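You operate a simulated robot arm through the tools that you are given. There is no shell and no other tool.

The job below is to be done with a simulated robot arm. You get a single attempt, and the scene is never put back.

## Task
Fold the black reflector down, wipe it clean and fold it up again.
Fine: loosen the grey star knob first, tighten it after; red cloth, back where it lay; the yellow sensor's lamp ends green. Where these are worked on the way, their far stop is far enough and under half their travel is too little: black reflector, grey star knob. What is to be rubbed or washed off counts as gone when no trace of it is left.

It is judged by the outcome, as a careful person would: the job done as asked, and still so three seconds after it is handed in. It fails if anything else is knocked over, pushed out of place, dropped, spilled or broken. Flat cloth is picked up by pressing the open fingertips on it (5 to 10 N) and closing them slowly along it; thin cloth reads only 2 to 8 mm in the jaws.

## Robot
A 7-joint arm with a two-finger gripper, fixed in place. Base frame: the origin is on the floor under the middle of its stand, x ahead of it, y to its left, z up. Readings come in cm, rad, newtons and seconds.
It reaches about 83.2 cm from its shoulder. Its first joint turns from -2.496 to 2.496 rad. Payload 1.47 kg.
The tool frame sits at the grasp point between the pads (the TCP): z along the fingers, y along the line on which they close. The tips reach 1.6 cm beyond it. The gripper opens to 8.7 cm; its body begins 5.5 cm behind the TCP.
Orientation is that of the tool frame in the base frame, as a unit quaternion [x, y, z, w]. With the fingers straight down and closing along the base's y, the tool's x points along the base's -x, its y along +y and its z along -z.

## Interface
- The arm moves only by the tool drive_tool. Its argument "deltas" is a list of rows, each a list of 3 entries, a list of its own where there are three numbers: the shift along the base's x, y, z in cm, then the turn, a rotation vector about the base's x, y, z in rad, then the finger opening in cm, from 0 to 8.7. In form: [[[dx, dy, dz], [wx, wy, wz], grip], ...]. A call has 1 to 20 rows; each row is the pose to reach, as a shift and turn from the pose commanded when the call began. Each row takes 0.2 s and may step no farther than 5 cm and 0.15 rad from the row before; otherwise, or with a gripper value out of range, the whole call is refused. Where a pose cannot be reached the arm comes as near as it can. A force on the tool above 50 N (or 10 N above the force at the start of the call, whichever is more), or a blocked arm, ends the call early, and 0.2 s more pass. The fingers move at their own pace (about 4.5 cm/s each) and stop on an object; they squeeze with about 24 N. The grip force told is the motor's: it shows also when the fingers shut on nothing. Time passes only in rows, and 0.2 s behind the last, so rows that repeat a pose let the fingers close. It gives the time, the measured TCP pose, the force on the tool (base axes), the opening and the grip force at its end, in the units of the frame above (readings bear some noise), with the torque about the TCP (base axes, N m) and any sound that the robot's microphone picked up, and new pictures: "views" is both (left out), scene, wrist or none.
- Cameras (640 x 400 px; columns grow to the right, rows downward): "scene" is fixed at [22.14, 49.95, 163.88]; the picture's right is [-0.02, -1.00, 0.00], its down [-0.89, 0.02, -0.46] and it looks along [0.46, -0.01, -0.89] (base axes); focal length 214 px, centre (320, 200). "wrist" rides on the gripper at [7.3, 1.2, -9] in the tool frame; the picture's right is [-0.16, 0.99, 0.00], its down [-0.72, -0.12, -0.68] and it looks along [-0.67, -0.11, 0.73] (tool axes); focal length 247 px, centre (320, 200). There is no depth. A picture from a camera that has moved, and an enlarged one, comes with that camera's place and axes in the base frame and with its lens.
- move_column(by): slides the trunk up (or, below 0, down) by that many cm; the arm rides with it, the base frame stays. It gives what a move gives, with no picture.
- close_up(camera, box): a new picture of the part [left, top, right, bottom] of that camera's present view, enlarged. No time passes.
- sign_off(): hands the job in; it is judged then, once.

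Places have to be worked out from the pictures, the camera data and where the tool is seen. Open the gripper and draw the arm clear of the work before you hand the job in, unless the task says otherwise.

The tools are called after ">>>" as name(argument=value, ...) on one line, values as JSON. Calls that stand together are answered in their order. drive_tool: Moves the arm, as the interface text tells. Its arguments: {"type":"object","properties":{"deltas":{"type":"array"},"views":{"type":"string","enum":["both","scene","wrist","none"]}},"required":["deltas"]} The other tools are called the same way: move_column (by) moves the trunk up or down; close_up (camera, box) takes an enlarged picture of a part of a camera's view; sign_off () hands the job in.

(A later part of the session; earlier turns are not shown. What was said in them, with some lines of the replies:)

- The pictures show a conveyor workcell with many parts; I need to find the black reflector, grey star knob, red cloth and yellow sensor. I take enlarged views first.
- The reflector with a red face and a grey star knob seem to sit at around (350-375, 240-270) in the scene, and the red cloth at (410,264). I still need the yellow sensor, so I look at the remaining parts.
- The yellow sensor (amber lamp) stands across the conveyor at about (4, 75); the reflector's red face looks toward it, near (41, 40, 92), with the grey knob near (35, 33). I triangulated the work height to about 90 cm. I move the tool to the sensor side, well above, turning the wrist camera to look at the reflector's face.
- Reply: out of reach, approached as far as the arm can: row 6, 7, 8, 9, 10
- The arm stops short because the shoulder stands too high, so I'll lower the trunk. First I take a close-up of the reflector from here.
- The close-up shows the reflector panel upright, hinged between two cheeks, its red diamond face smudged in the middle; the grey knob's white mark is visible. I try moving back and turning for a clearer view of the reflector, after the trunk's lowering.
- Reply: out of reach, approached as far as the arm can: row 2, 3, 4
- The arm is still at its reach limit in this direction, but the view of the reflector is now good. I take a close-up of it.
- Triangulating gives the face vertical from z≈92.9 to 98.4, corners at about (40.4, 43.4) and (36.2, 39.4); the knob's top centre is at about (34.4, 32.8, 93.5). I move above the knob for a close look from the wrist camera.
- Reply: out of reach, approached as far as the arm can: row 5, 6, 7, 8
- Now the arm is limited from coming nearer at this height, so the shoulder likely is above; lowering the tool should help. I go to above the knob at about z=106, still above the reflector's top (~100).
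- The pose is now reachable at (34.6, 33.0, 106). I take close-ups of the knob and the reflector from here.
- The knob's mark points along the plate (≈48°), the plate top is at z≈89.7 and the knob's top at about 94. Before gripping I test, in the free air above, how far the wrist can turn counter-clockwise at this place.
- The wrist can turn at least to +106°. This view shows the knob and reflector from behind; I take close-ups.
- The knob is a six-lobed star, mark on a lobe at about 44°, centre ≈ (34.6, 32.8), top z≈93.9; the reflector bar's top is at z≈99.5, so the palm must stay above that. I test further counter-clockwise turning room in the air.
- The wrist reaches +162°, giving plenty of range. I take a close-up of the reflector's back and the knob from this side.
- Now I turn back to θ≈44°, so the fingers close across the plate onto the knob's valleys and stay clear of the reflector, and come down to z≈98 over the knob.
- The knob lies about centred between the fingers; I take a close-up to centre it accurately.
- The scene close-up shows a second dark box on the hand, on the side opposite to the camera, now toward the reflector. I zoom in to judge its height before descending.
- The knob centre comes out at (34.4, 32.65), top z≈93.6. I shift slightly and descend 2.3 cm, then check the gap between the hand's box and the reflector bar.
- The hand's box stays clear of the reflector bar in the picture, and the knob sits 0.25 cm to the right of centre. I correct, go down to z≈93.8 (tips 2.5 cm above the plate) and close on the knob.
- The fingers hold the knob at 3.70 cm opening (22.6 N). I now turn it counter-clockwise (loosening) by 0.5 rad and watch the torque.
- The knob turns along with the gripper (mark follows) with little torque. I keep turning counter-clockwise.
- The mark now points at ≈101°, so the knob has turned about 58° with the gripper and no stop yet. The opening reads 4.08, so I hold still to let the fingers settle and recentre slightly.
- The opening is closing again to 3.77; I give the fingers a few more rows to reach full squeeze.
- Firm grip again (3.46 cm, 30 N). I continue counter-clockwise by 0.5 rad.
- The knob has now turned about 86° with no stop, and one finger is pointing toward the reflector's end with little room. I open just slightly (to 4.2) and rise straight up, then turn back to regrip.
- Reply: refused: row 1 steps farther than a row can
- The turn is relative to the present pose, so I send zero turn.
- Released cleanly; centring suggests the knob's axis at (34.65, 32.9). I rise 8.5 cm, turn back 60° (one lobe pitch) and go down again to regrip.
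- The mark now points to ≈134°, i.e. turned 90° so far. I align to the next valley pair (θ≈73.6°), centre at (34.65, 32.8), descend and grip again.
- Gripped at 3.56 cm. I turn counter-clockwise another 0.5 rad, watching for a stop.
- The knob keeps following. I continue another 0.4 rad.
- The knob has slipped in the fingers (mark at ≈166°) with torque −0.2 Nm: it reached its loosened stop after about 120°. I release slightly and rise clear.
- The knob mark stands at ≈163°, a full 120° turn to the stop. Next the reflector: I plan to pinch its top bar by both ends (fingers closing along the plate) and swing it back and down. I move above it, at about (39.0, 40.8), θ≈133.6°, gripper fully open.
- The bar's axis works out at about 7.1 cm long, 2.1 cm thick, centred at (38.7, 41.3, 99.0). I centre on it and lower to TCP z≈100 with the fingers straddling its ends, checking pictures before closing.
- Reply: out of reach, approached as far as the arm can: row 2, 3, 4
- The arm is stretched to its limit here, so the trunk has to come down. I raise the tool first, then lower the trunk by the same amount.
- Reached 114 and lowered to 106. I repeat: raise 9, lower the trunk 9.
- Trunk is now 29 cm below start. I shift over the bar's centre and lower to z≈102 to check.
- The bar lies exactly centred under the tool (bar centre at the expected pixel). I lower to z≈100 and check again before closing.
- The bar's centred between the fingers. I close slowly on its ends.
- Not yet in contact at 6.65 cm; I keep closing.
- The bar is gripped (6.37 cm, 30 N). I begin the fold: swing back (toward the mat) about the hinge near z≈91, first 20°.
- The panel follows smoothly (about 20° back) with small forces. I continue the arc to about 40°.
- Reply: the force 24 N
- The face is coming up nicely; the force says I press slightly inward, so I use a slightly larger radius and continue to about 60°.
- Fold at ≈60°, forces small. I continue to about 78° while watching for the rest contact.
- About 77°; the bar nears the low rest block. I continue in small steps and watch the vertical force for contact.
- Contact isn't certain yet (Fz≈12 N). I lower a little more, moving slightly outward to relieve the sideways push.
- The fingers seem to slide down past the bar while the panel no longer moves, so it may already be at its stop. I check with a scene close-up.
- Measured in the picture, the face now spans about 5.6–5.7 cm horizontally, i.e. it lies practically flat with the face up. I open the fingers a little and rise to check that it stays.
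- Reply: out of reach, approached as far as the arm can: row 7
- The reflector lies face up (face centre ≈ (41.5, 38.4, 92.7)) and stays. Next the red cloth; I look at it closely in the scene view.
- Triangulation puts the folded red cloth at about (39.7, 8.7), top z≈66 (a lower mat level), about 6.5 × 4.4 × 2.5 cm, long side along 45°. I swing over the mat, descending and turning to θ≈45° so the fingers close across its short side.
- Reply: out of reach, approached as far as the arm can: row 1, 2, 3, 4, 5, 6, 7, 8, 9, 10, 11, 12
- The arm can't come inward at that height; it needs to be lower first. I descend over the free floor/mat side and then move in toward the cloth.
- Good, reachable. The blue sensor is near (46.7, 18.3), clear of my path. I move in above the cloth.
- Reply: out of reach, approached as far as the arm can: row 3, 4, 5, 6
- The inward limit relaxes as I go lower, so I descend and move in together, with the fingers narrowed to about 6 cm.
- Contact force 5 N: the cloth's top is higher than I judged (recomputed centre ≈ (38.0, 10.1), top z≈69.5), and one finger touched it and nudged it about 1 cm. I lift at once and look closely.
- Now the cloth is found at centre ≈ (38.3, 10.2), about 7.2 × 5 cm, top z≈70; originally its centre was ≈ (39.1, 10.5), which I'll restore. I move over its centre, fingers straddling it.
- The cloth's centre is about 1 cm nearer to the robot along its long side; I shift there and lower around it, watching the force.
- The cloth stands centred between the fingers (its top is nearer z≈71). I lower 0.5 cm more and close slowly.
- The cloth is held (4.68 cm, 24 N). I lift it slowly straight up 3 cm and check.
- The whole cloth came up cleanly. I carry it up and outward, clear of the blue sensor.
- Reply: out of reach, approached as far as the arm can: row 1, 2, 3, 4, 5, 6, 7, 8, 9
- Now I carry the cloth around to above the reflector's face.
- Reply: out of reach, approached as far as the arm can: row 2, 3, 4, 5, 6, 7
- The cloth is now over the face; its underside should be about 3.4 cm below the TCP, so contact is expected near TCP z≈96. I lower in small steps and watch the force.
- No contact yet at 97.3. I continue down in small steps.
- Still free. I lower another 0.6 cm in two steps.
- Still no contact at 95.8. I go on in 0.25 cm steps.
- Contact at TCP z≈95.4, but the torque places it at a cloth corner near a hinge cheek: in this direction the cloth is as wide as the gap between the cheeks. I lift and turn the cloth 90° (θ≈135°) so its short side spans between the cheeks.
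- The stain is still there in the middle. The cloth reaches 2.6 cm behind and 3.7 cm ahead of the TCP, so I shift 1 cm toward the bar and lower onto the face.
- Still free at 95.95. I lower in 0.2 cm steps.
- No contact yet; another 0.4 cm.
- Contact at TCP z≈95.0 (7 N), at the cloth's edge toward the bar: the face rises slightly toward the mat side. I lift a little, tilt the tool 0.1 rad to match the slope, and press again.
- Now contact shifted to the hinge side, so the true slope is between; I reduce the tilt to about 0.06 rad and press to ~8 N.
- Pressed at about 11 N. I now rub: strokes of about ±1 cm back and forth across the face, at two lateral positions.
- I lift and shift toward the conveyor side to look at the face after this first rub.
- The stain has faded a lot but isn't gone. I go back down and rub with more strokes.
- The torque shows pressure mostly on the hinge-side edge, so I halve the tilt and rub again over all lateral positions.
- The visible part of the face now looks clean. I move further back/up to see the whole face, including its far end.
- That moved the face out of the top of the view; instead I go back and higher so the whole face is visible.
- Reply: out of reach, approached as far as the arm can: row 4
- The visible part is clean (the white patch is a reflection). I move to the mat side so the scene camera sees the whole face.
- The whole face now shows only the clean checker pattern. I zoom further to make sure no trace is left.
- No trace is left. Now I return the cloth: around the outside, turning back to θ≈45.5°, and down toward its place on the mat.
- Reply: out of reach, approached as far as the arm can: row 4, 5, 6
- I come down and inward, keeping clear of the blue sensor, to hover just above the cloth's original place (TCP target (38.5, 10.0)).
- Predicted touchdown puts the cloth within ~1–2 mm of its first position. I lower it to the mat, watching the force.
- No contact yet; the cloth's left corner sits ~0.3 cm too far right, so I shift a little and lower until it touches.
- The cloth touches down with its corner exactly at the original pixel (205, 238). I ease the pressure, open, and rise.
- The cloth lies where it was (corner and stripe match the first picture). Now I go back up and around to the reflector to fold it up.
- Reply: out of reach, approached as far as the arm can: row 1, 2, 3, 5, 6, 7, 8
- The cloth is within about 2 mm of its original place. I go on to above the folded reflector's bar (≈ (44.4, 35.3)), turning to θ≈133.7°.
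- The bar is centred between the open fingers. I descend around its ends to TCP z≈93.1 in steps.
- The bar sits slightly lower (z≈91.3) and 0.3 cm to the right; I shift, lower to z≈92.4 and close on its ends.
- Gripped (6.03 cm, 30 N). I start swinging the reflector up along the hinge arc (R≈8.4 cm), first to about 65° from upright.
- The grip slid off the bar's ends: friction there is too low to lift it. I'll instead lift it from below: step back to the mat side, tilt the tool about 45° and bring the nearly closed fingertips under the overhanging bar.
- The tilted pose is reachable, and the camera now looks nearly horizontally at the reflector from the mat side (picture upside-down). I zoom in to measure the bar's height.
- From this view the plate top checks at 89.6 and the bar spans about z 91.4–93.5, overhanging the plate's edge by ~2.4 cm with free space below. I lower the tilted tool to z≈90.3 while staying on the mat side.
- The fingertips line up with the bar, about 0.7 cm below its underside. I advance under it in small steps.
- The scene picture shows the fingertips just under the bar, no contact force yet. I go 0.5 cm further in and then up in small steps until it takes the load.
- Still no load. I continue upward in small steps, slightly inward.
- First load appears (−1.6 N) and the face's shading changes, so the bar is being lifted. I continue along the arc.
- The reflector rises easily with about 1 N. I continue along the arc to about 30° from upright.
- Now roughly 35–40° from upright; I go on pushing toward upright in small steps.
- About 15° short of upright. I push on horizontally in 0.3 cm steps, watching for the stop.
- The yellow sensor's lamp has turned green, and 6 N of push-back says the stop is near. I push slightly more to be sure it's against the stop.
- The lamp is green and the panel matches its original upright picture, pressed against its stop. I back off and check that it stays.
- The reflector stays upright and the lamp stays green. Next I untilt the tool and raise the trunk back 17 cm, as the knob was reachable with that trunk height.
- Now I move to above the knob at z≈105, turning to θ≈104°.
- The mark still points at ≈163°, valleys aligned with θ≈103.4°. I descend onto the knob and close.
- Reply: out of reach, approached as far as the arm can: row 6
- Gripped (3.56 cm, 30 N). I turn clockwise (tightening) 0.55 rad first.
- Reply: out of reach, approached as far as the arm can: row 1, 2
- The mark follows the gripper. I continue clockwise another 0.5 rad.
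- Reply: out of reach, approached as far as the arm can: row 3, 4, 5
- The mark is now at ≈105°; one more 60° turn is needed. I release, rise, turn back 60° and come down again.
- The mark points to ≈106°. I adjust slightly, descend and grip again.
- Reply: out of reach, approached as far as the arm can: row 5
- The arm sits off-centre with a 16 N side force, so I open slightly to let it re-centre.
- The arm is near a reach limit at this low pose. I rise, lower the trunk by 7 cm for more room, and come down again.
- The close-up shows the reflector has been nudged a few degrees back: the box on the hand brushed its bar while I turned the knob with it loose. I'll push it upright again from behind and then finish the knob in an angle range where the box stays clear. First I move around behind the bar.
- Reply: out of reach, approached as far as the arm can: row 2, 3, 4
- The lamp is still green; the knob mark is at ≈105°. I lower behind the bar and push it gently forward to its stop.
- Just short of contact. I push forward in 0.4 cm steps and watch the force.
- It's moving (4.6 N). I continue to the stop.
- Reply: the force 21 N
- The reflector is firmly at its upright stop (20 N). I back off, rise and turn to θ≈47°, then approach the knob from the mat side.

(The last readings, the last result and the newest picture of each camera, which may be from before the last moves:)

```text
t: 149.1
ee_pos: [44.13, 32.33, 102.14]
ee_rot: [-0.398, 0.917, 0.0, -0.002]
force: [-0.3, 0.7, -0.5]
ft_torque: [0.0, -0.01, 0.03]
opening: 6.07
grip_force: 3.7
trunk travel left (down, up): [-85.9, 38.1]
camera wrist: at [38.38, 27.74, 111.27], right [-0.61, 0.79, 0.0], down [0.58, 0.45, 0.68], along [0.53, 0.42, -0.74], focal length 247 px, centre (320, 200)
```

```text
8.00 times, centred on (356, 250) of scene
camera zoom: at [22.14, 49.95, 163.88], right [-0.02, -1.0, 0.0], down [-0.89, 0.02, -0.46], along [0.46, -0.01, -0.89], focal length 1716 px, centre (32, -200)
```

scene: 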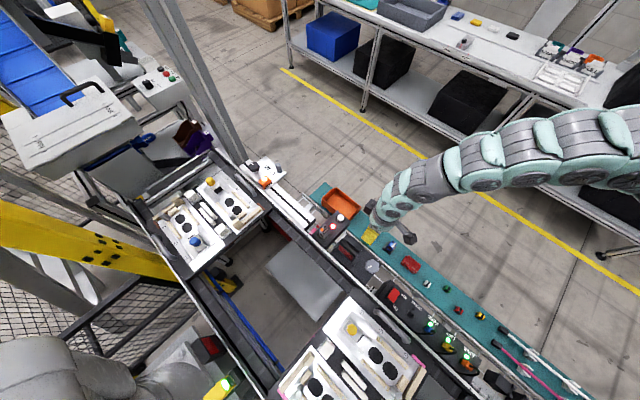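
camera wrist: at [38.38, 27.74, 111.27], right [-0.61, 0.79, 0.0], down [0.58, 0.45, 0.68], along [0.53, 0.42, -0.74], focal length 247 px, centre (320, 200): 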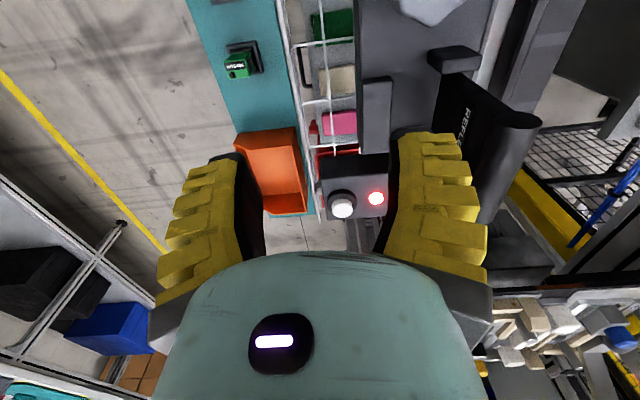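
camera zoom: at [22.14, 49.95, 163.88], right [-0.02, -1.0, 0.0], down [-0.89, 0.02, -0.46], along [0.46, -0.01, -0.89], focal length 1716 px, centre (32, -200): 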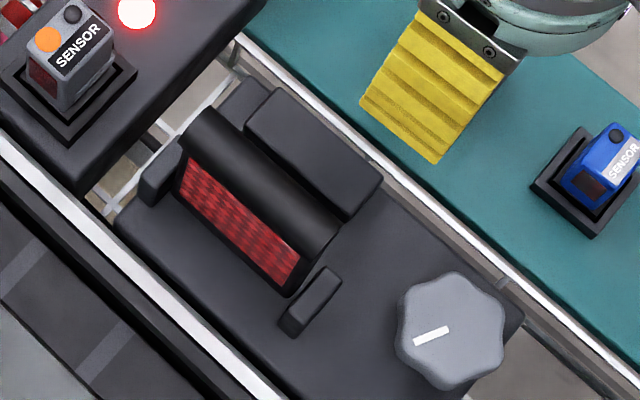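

The reflector matches its original upright picture. I move over to the knob at z≈100.

>>> drive_tool(deltas=[[[-2.2, -0.4, -0.7], [0, 0, 0], 5.6], [[-4.4, -0.7, -1.3], [0, 0, 0], 5.6], [[-6.4, -0.4, -1.8], [0, 0, 0], 5.6], [[-8.2, 0.1, -2.1], [0, 0, 0], 5.6], [[-9.5, 0.52, -2.4], [0, 0, 0], 5.6], [[-9.5, 0.52, -2.4], [0, 0, 0], 5.6]])

>>> close_up(camera="wrist", box=[220, 60, 412, 180])

>>> close_up(camera="scene", box=[316, 225, 396, 275])

```text
t: 150.5
ee_pos: [34.82, 32.62, 99.56]
ee_rot: [-0.399, 0.917, -0.001, -0.002]
force: [0.1, -0.7, 0.7]
ft_torque: [0.01, 0.02, 0.0]
opening: 6.12
grip_force: 3.8
trunk travel left (down, up): [-85.9, 38.1]
camera wrist: at [29.06, 28.07, 108.77], right [-0.62, 0.79, 0.0], down [0.58, 0.45, 0.68], along [0.53, 0.42, -0.74], focal length 247 px, centre (320, 200)
```

scene: 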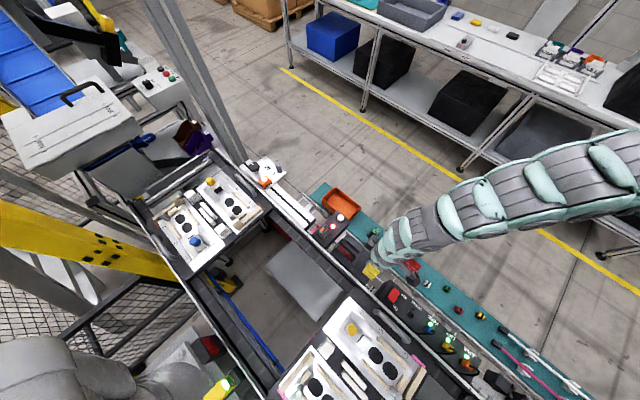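
wrist: 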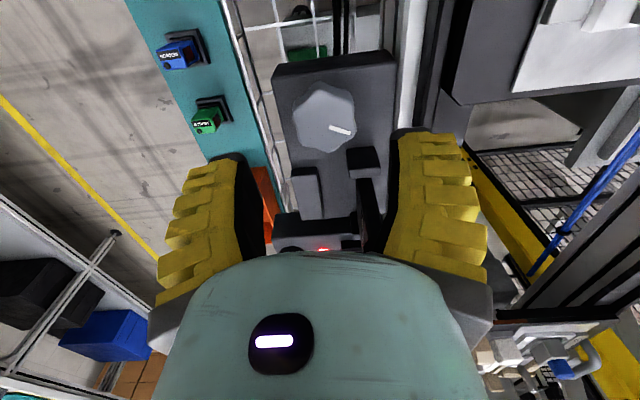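

```text
3.33 times, centred on (316, 120) of wrist
camera zoom: at [29.06, 28.07, 108.77], right [-0.62, 0.79, 0.0], down [0.58, 0.45, 0.68], along [0.53, 0.42, -0.74], focal length 823 px, centre (333, 467)
```

zoom: 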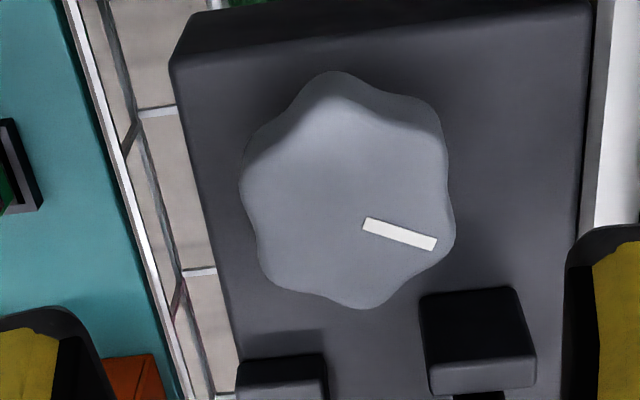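

```text
8.00 times, centred on (356, 250) of scene
camera zoom: at [22.14, 49.95, 163.88], right [-0.02, -1.0, 0.0], down [-0.89, 0.02, -0.46], along [0.46, -0.01, -0.89], focal length 1716 px, centre (32, -200)
```

zoom: 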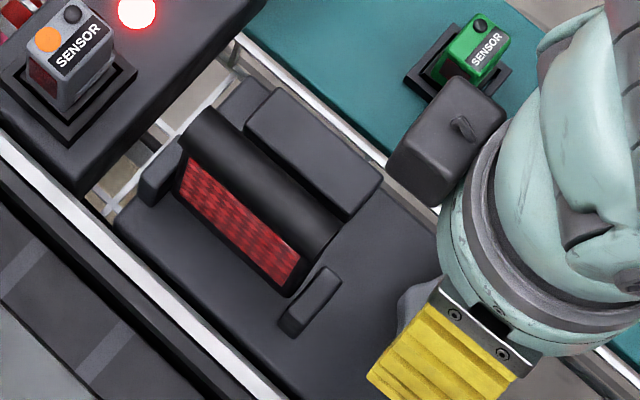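

The gap between the hand's box and the bar looks small at θ=47°, so I turn to θ≈38° first (box further away), then descend and grip the knob.

>>> drive_tool(deltas=[[[-0.1, 0.1, 0], [0, 0, -0.08], 5.6], [[-0.2, 0.2, -0.5], [0, 0, -0.157], 5.6], [[-0.2, 0.2, -2], [0, 0, -0.157], 5.6], [[-0.2, 0.2, -3.5], [0, 0, -0.157], 5.6], [[-0.2, 0.2, -4.8], [0, 0, -0.157], 5.6], [[-0.2, 0.2, -5.5], [0, 0, -0.157], 5.6]])

>>> close_up(camera="wrist", box=[220, 60, 420, 260])

>>> close_up(camera="scene", box=[316, 225, 396, 275])

```text
t: 151.9
ee_pos: [34.55, 32.7, 94.17]
ee_rot: [-0.328, 0.945, 0.0, -0.002]
force: [-0.1, -0.1, 0.3]
ft_torque: [0.01, 0.02, -0.02]
opening: 6.1
grip_force: 3.1
trunk travel left (down, up): [-85.9, 38.1]
camera wrist: at [28.18, 29.13, 103.25], right [-0.49, 0.87, 0.0], down [0.64, 0.36, 0.68], along [0.59, 0.33, -0.74], focal length 247 px, centre (320, 200)
```

scene: 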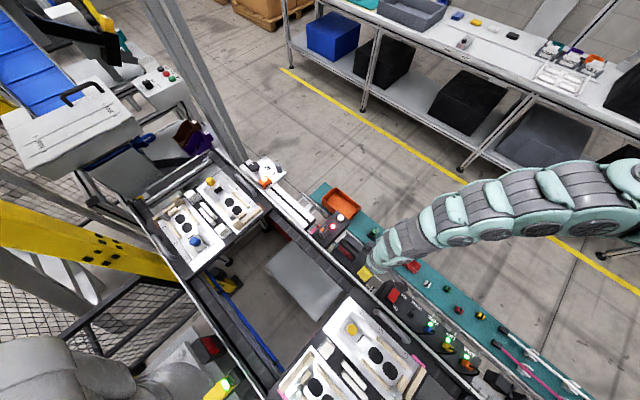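
wrist: 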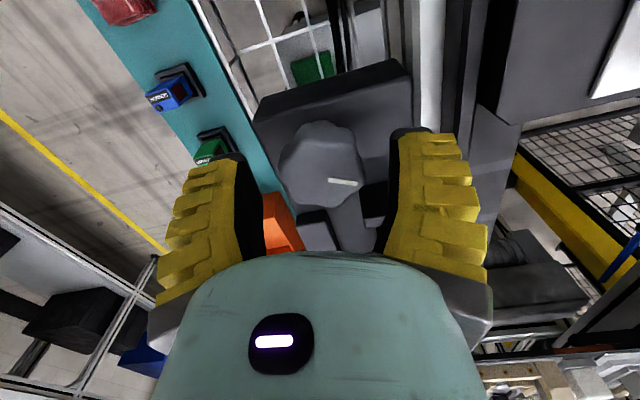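

```text
2.00 times, centred on (320, 160) of wrist
camera zoom: at [28.18, 29.13, 103.25], right [-0.49, 0.87, 0.0], down [0.64, 0.36, 0.68], along [0.59, 0.33, -0.74], focal length 494 px, centre (320, 280)
```

zoom: 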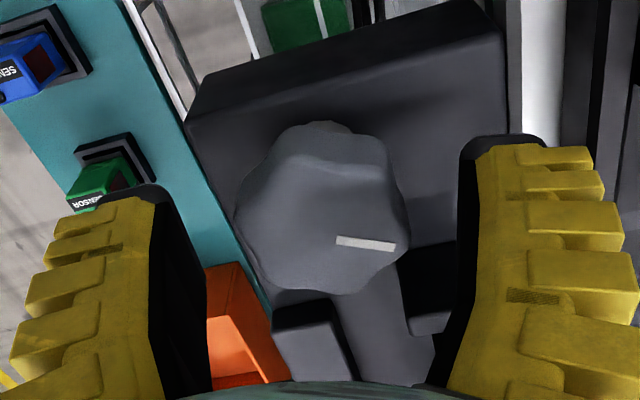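

```text
8.00 times, centred on (356, 250) of scene
camera zoom: at [22.14, 49.95, 163.88], right [-0.02, -1.0, 0.0], down [-0.89, 0.02, -0.46], along [0.46, -0.01, -0.89], focal length 1716 px, centre (32, -200)
```

zoom: 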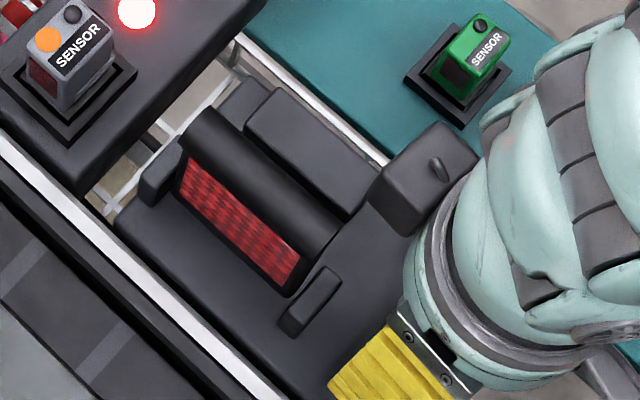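

All clear. I close on the knob.

>>> drive_tool(deltas=[[[0.05, 0.1, -0.15], [0, 0, 0], 5.0], [[0.05, 0.1, -0.2], [0, 0, 0], 4.3], [[0.05, 0.1, -0.2], [0, 0, 0], 3.7], [[0.05, 0.1, -0.2], [0, 0, 0], 3.1], [[0.05, 0.1, -0.2], [0, 0, 0], 2.5], [[0.05, 0.1, -0.2], [0, 0, 0], 2.5]], views="wrist")

>>> close_up(camera="wrist", box=[220, 60, 420, 260])

```text
t: 153.3
ee_pos: [34.63, 32.95, 93.95]
ee_rot: [-0.326, 0.945, -0.002, -0.003]
force: [-3.7, -6.9, 14.1]
ft_torque: [-0.1, -0.01, 0.03]
opening: 3.61
grip_force: 30.1
trunk travel left (down, up): [-85.9, 38.1]
camera wrist: at [28.28, 29.34, 103.05], right [-0.48, 0.87, 0.0], down [0.64, 0.36, 0.68], along [0.59, 0.33, -0.74], focal length 247 px, centre (320, 200)
```

wrist: 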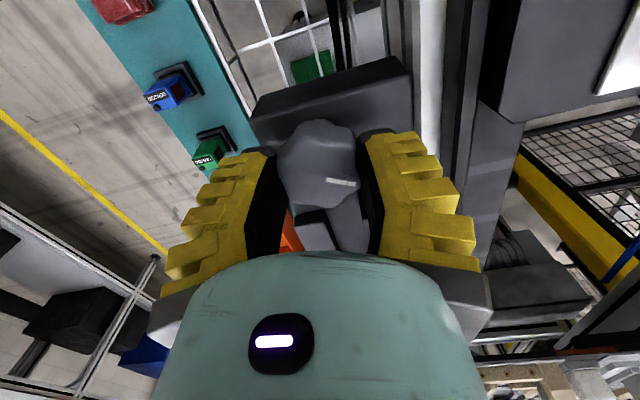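

```text
2.00 times, centred on (320, 160) of wrist
camera zoom: at [28.28, 29.34, 103.05], right [-0.48, 0.87, 0.0], down [0.64, 0.36, 0.68], along [0.59, 0.33, -0.74], focal length 494 px, centre (320, 280)
```

zoom: 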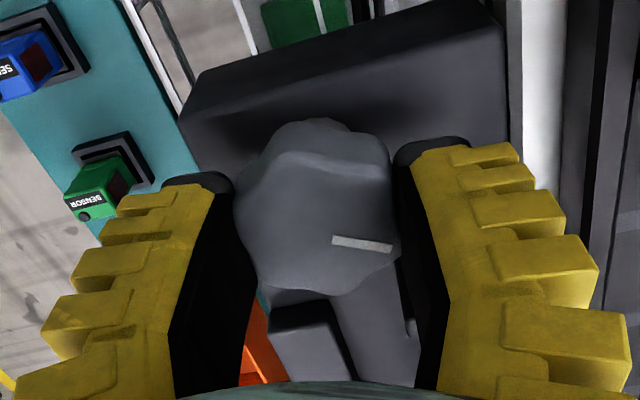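

Gripped (3.61 cm, 30 N). I turn clockwise 0.5 rad.

>>> drive_tool(deltas=[[[0, 0, 0], [0, 0, -0.09], 2.5], [[0, 0, 0], [0, 0, -0.18], 2.5], [[0, 0, 0], [0, 0, -0.27], 2.5], [[0, 0, 0], [0, 0, -0.36], 2.5], [[0, 0, 0], [0, 0, -0.45], 2.5], [[0, 0, 0], [0, 0, -0.52], 2.5]], views="wrist")

>>> close_up(camera="scene", box=[316, 225, 396, 275])

```text
t: 154.7
ee_pos: [34.72, 32.84, 93.96]
ee_rot: [-0.071, 0.997, 0.0, -0.003]
force: [-1.5, -7.9, 10.6]
ft_torque: [-0.14, 0.13, -0.04]
opening: 3.55
grip_force: 29.8
trunk travel left (down, up): [-85.9, 38.1]
camera wrist: at [27.38, 32.96, 103.03], right [0.02, 1.0, 0.0], down [0.74, -0.01, 0.68], along [0.68, -0.01, -0.74], focal length 247 px, centre (320, 200)
```

wrist: 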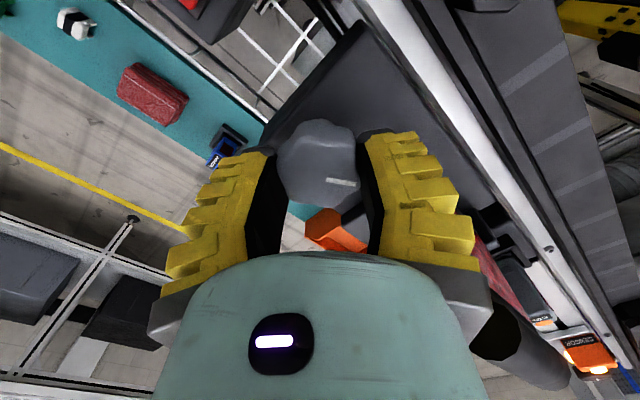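

```text
8.00 times, centred on (356, 250) of scene
camera zoom: at [22.14, 49.95, 163.88], right [-0.02, -1.0, 0.0], down [-0.89, 0.02, -0.46], along [0.46, -0.01, -0.89], focal length 1716 px, centre (32, -200)
```

zoom: 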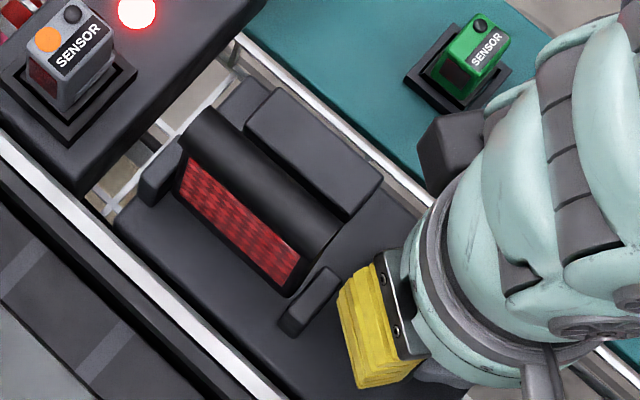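

The knob follows, the reflector hasn't moved. I continue clockwise another 0.3 rad.

>>> drive_tool(deltas=[[[0, 0, 0], [0, 0, -0.08], 2.5], [[0, 0, 0], [0, 0, -0.16], 2.5], [[0, 0, 0], [0, 0, -0.24], 2.5], [[0, 0, 0], [0, 0, -0.32], 2.5]], views="wrist")

>>> close_up(camera="scene", box=[316, 225, 396, 275])

>>> close_up(camera="wrist", box=[220, 60, 420, 260])

```text
t: 155.7
ee_pos: [34.66, 33.0, 93.94]
ee_rot: [0.089, 0.996, -0.002, -0.002]
force: [-0.7, -10.2, 15.0]
ft_torque: [-0.06, 0.18, 0.0]
opening: 3.53
grip_force: 29.9
trunk travel left (down, up): [-85.9, 38.1]
camera wrist: at [27.79, 35.27, 103.01], right [0.33, 0.94, 0.0], down [0.69, -0.24, 0.68], along [0.64, -0.23, -0.74], focal length 247 px, centre (320, 200)
```

wrist: 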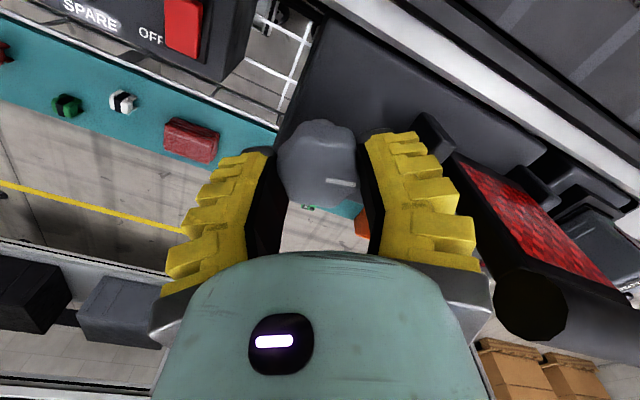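

```text
8.00 times, centred on (356, 250) of scene
camera zoom: at [22.14, 49.95, 163.88], right [-0.02, -1.0, 0.0], down [-0.89, 0.02, -0.46], along [0.46, -0.01, -0.89], focal length 1716 px, centre (32, -200)
```

zoom: 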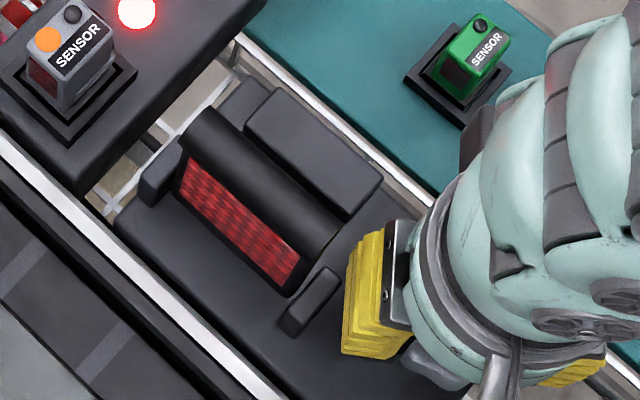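

```text
2.00 times, centred on (320, 160) of wrist
camera zoom: at [27.79, 35.27, 103.01], right [0.33, 0.94, 0.0], down [0.69, -0.24, 0.68], along [0.64, -0.23, -0.74], focal length 494 px, centre (320, 280)
```

zoom: 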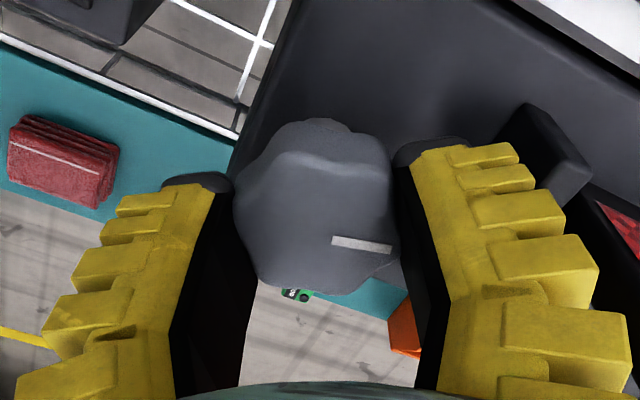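

The mark is at ≈60°, ~17° left. The finger still clears the reflector's end; I continue carefully 0.13 rad.

>>> drive_tool(deltas=[[[0, 0, 0], [0, 0, -0.065], 2.5], [[0, 0, 0], [0, 0, -0.13], 2.5]], views="wrist")

>>> close_up(camera="scene", box=[332, 235, 396, 275])

>>> close_up(camera="wrist", box=[220, 60, 540, 260])

```text
t: 156.3
ee_pos: [34.59, 32.83, 93.84]
ee_rot: [0.153, 0.988, -0.001, -0.002]
force: [-2.7, -11.5, 19.5]
ft_torque: [-0.1, 0.24, 0.02]
opening: 3.58
grip_force: 30.3
trunk travel left (down, up): [-85.9, 38.1]
camera wrist: at [28.14, 36.12, 102.97], right [0.45, 0.89, 0.0], down [0.66, -0.33, 0.68], along [0.6, -0.31, -0.74], focal length 247 px, centre (320, 200)
```

wrist: 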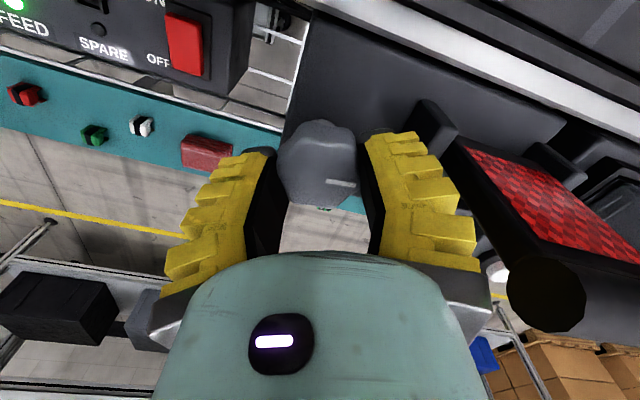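

```text
10.00 times, centred on (364, 255) of scene
camera zoom: at [22.14, 49.95, 163.88], right [-0.02, -1.0, 0.0], down [-0.89, 0.02, -0.46], along [0.46, -0.01, -0.89], focal length 2145 px, centre (-120, -350)
```

zoom: 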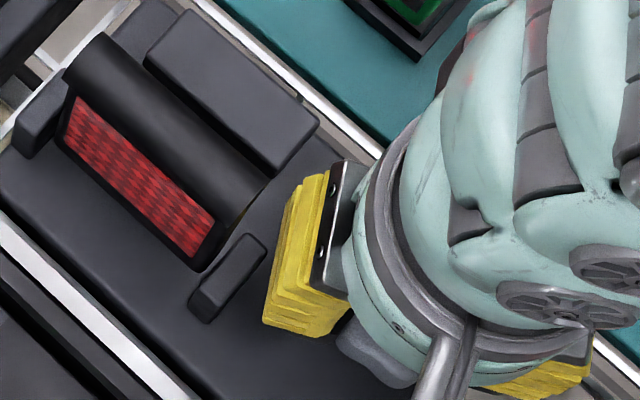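

```text
2.00 times, centred on (380, 160) of wrist
camera zoom: at [28.14, 36.12, 102.97], right [0.45, 0.89, 0.0], down [0.66, -0.33, 0.68], along [0.6, -0.31, -0.74], focal length 494 px, centre (200, 280)
```

zoom: 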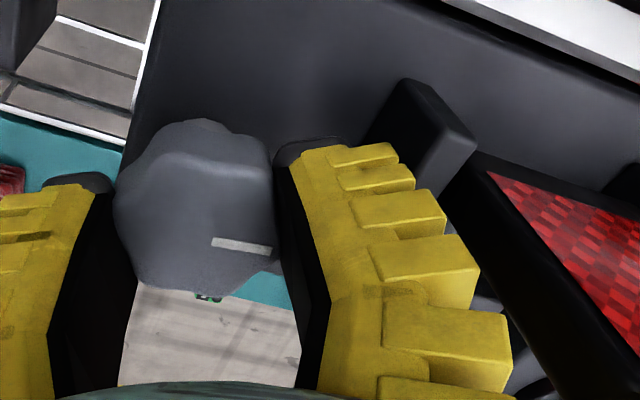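

Gap to the reflector's end is still ~0.9 cm and no stop yet. I turn on another 0.18 rad.

>>> drive_tool(deltas=[[[0, 0, 0.1], [0, 0, -0.06], 2.5], [[0, 0, 0.1], [0, 0, -0.12], 2.5], [[0, 0, 0.1], [0, 0, -0.18], 2.5]], views="wrist")

>>> close_up(camera="scene", box=[332, 235, 396, 275])

>>> close_up(camera="wrist", box=[220, 60, 420, 260])

```text
t: 157.1
ee_pos: [34.63, 32.92, 94.1]
ee_rot: [0.241, 0.971, 0.002, -0.003]
force: [2.0, -1.2, -4.9]
ft_torque: [-0.04, 0.23, 0.43]
opening: 3.27
grip_force: 30.0
trunk travel left (down, up): [-85.9, 38.1]
camera wrist: at [28.8, 37.21, 103.16], right [0.6, 0.8, 0.0], down [0.59, -0.44, 0.68], along [0.54, -0.41, -0.74], focal length 247 px, centre (320, 200)
```

wrist: 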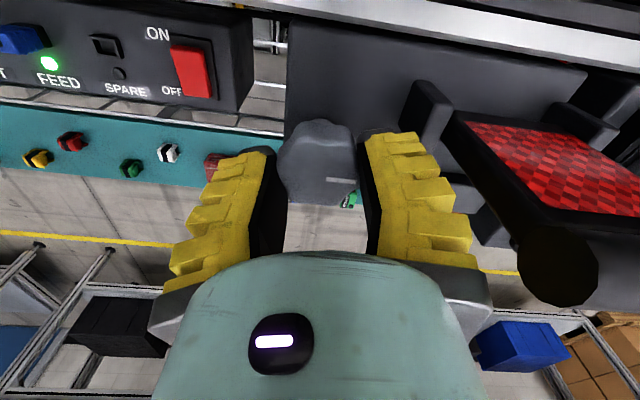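

```text
10.00 times, centred on (364, 255) of scene
camera zoom: at [22.14, 49.95, 163.88], right [-0.02, -1.0, 0.0], down [-0.89, 0.02, -0.46], along [0.46, -0.01, -0.89], focal length 2145 px, centre (-120, -350)
```

zoom: 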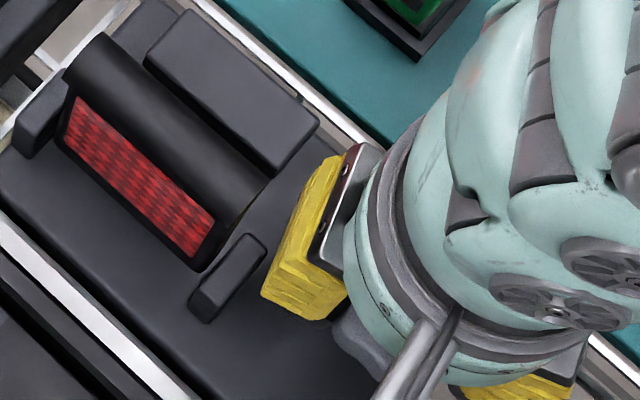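

```text
2.00 times, centred on (320, 160) of wrist
camera zoom: at [28.8, 37.21, 103.16], right [0.6, 0.8, 0.0], down [0.59, -0.44, 0.68], along [0.54, -0.41, -0.74], focal length 494 px, centre (320, 280)
```

zoom: 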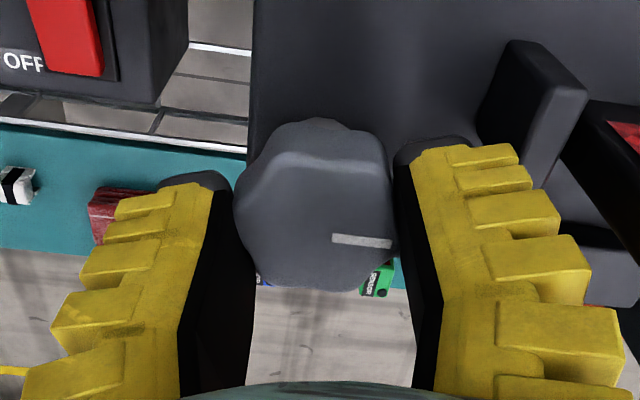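

Torque +0.43 Nm: the knob is at its tight stop, mark at ≈45° as at the start. I release slightly and rise straight up.

>>> drive_tool(deltas=[[[0, 0, 0], [0, 0, 0.03], 3.2], [[0, 0, 0], [0, 0, 0.03], 3.8], [[0, 0, 0], [0, 0, 0.03], 4.2], [[0, 0, 0.5], [0, 0, 0.03], 4.2], [[0, 0, 3], [0, 0, 0.03], 4.2], [[0, 0, 6], [0, 0, 0.03], 4.2], [[0, 0, 8.5], [0, 0, 0.03], 4.2]])

>>> close_up(camera="scene", box=[316, 225, 396, 275])

>>> close_up(camera="scene", box=[176, 340, 272, 400])

>>> close_up(camera="wrist", box=[220, 20, 412, 140])

```text
t: 158.7
ee_pos: [34.67, 34.0, 102.61]
ee_rot: [0.226, 0.974, 0.0, -0.001]
force: [-1.0, -0.1, -0.9]
ft_torque: [0.0, 0.04, -0.03]
opening: 4.74
grip_force: 3.8
out of reach, approached as far as the arm can: row 7
trunk travel left (down, up): [-85.9, 38.1]
camera wrist: at [28.64, 38.19, 111.59], right [0.58, 0.82, 0.0], down [0.6, -0.42, 0.68], along [0.55, -0.39, -0.74], focal length 247 px, centre (320, 200)
```

scene: 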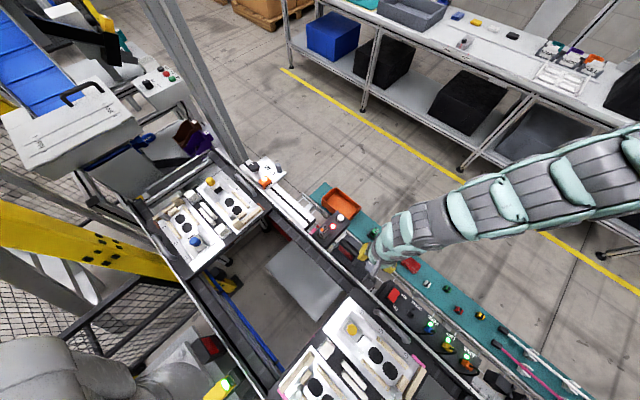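
wrist: 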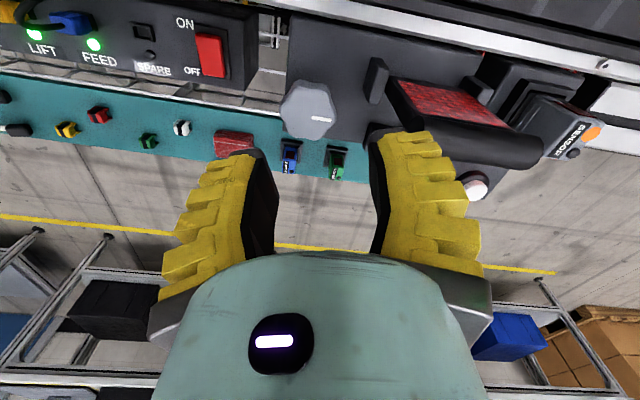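

```text
8.00 times, centred on (356, 250) of scene
camera zoom: at [22.14, 49.95, 163.88], right [-0.02, -1.0, 0.0], down [-0.89, 0.02, -0.46], along [0.46, -0.01, -0.89], focal length 1716 px, centre (32, -200)
```

zoom: 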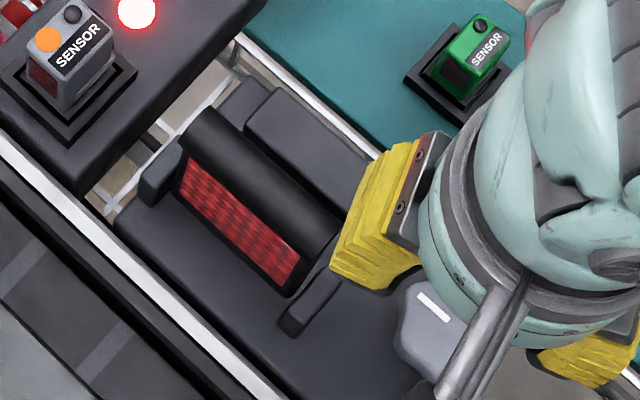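

```text
6.67 times, centred on (224, 370) of scene
camera zoom: at [22.14, 49.95, 163.88], right [-0.02, -1.0, 0.0], down [-0.89, 0.02, -0.46], along [0.46, -0.01, -0.89], focal length 1430 px, centre (960, -933)
```

zoom: 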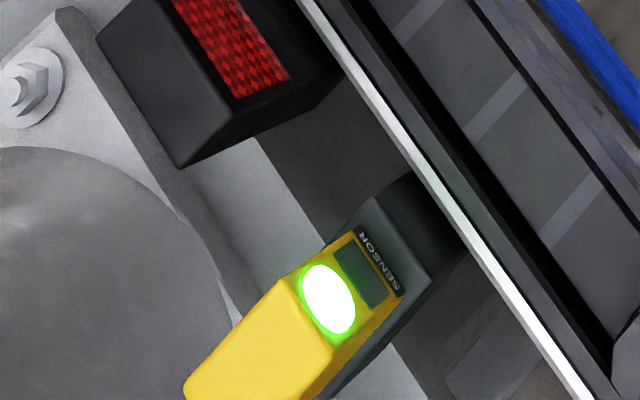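

```text
3.33 times, centred on (316, 80) of wrist
camera zoom: at [28.64, 38.19, 111.59], right [0.58, 0.82, 0.0], down [0.6, -0.42, 0.68], along [0.55, -0.39, -0.74], focal length 823 px, centre (333, 600)
```

zoom: 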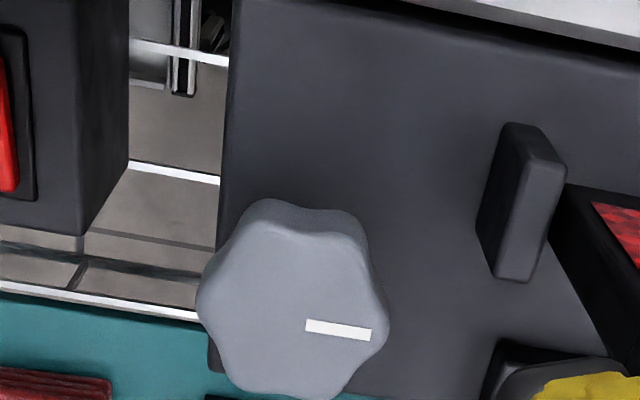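

The mark is back at its original ≈47°, the reflector upright and the lamp green. I draw the arm away toward the mat side and up, and open the gripper.

>>> drive_tool(deltas=[[[0.5, -1.0, 0], [0, 0, 0], 4.2], [[1.8, -2.6, 0.2], [0, 0, 0], 4.2], [[4.0, -4.2, 1], [0, 0, 0], 4.2], [[6.8, -5.0, 2.5], [0, 0, 0], 5.0], [[10, -5, 4.5], [0, 0, 0], 7.0], [[13, -4.5, 7], [0, 0, 0], 8.7], [[15, -4, 9.5], [0, 0, 0], 8.7]])

>>> close_up(camera="scene", box=[316, 225, 396, 275])

>>> close_up(camera="scene", box=[310, 200, 470, 300])

```text
t: 160.3
ee_pos: [50.52, 31.29, 110.69]
ee_rot: [0.226, 0.974, 0.0, -0.003]
force: [-1.1, 0.6, 0.6]
ft_torque: [0.0, -0.04, 0.0]
opening: 8.73
grip_force: 0.1
out of reach, approached as far as the arm can: row 2, 3, 4, 5, 6, 7
trunk travel left (down, up): [-85.9, 38.1]
camera wrist: at [44.66, 35.36, 119.8], right [0.58, 0.82, 0.0], down [0.6, -0.42, 0.68], along [0.55, -0.39, -0.74], focal length 247 px, centre (320, 200)
```

scene: 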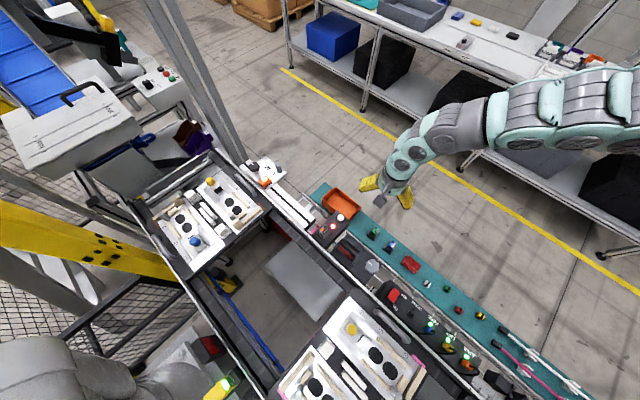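
wrist: 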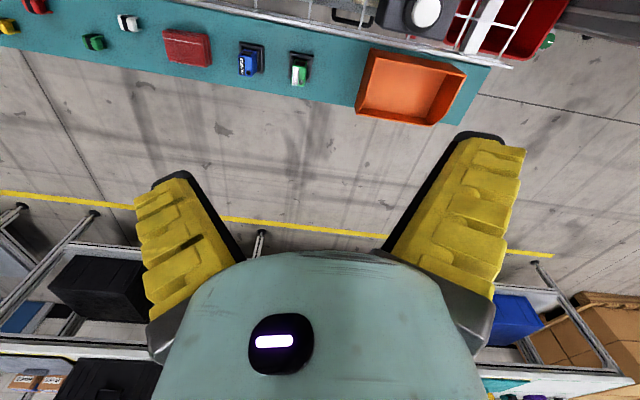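

```text
8.00 times, centred on (356, 250) of scene
camera zoom: at [22.14, 49.95, 163.88], right [-0.02, -1.0, 0.0], down [-0.89, 0.02, -0.46], along [0.46, -0.01, -0.89], focal length 1716 px, centre (32, -200)
```

zoom: 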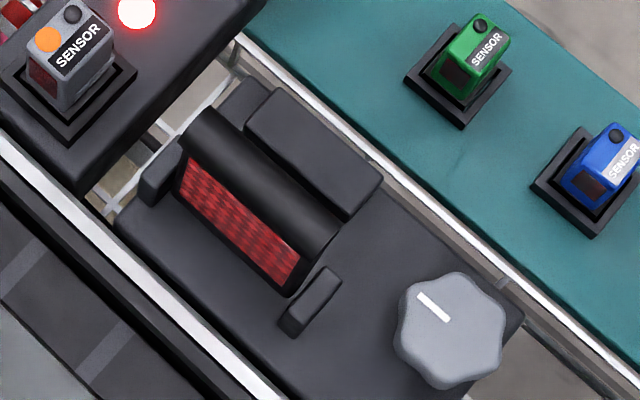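

```text
4.00 times, centred on (390, 250) of scene
camera zoom: at [22.14, 49.95, 163.88], right [-0.02, -1.0, 0.0], down [-0.89, 0.02, -0.46], along [0.46, -0.01, -0.89], focal length 858 px, centre (40, 0)
```

zoom: 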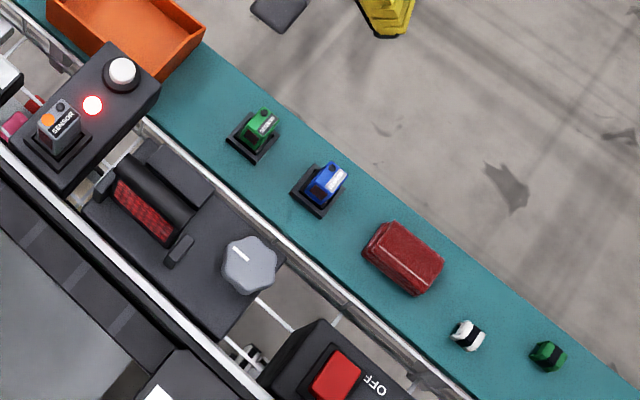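

Everything matches the start picture: knob mark at its original angle (tightened), reflector upright and clean, the cloth in its place, the yellow sensor's lamp green. The gripper is open and the arm is clear, so I hand the job in.

>>> sign_off()

```text
The job is handed in.
```

The job is handed in. The last pictures show everything as asked:

- **Reflector:** clean, with no trace of the stain in the close-ups, and upright against its stop.
- **Grey star knob:** turned about 120° to its loose stop before folding, and tightened to its stop afterwards. Its mark is back where it started.
- **Red cloth:** back on the mat, within about 2 mm of where it lay. I had nudged it about 1 cm before picking it up, so I placed it by the first picture.
- **Yellow sensor:** its lamp is green.
- **Gripper and arm:** the gripper is open and the arm is clear.

While I was tightening the knob, a box on the hand pushed the loose reflector back a few degrees. I pushed it upright to its stop again and finished tightening without touching it. The lamp was green each time I checked it from then on. I saw nothing else moved.
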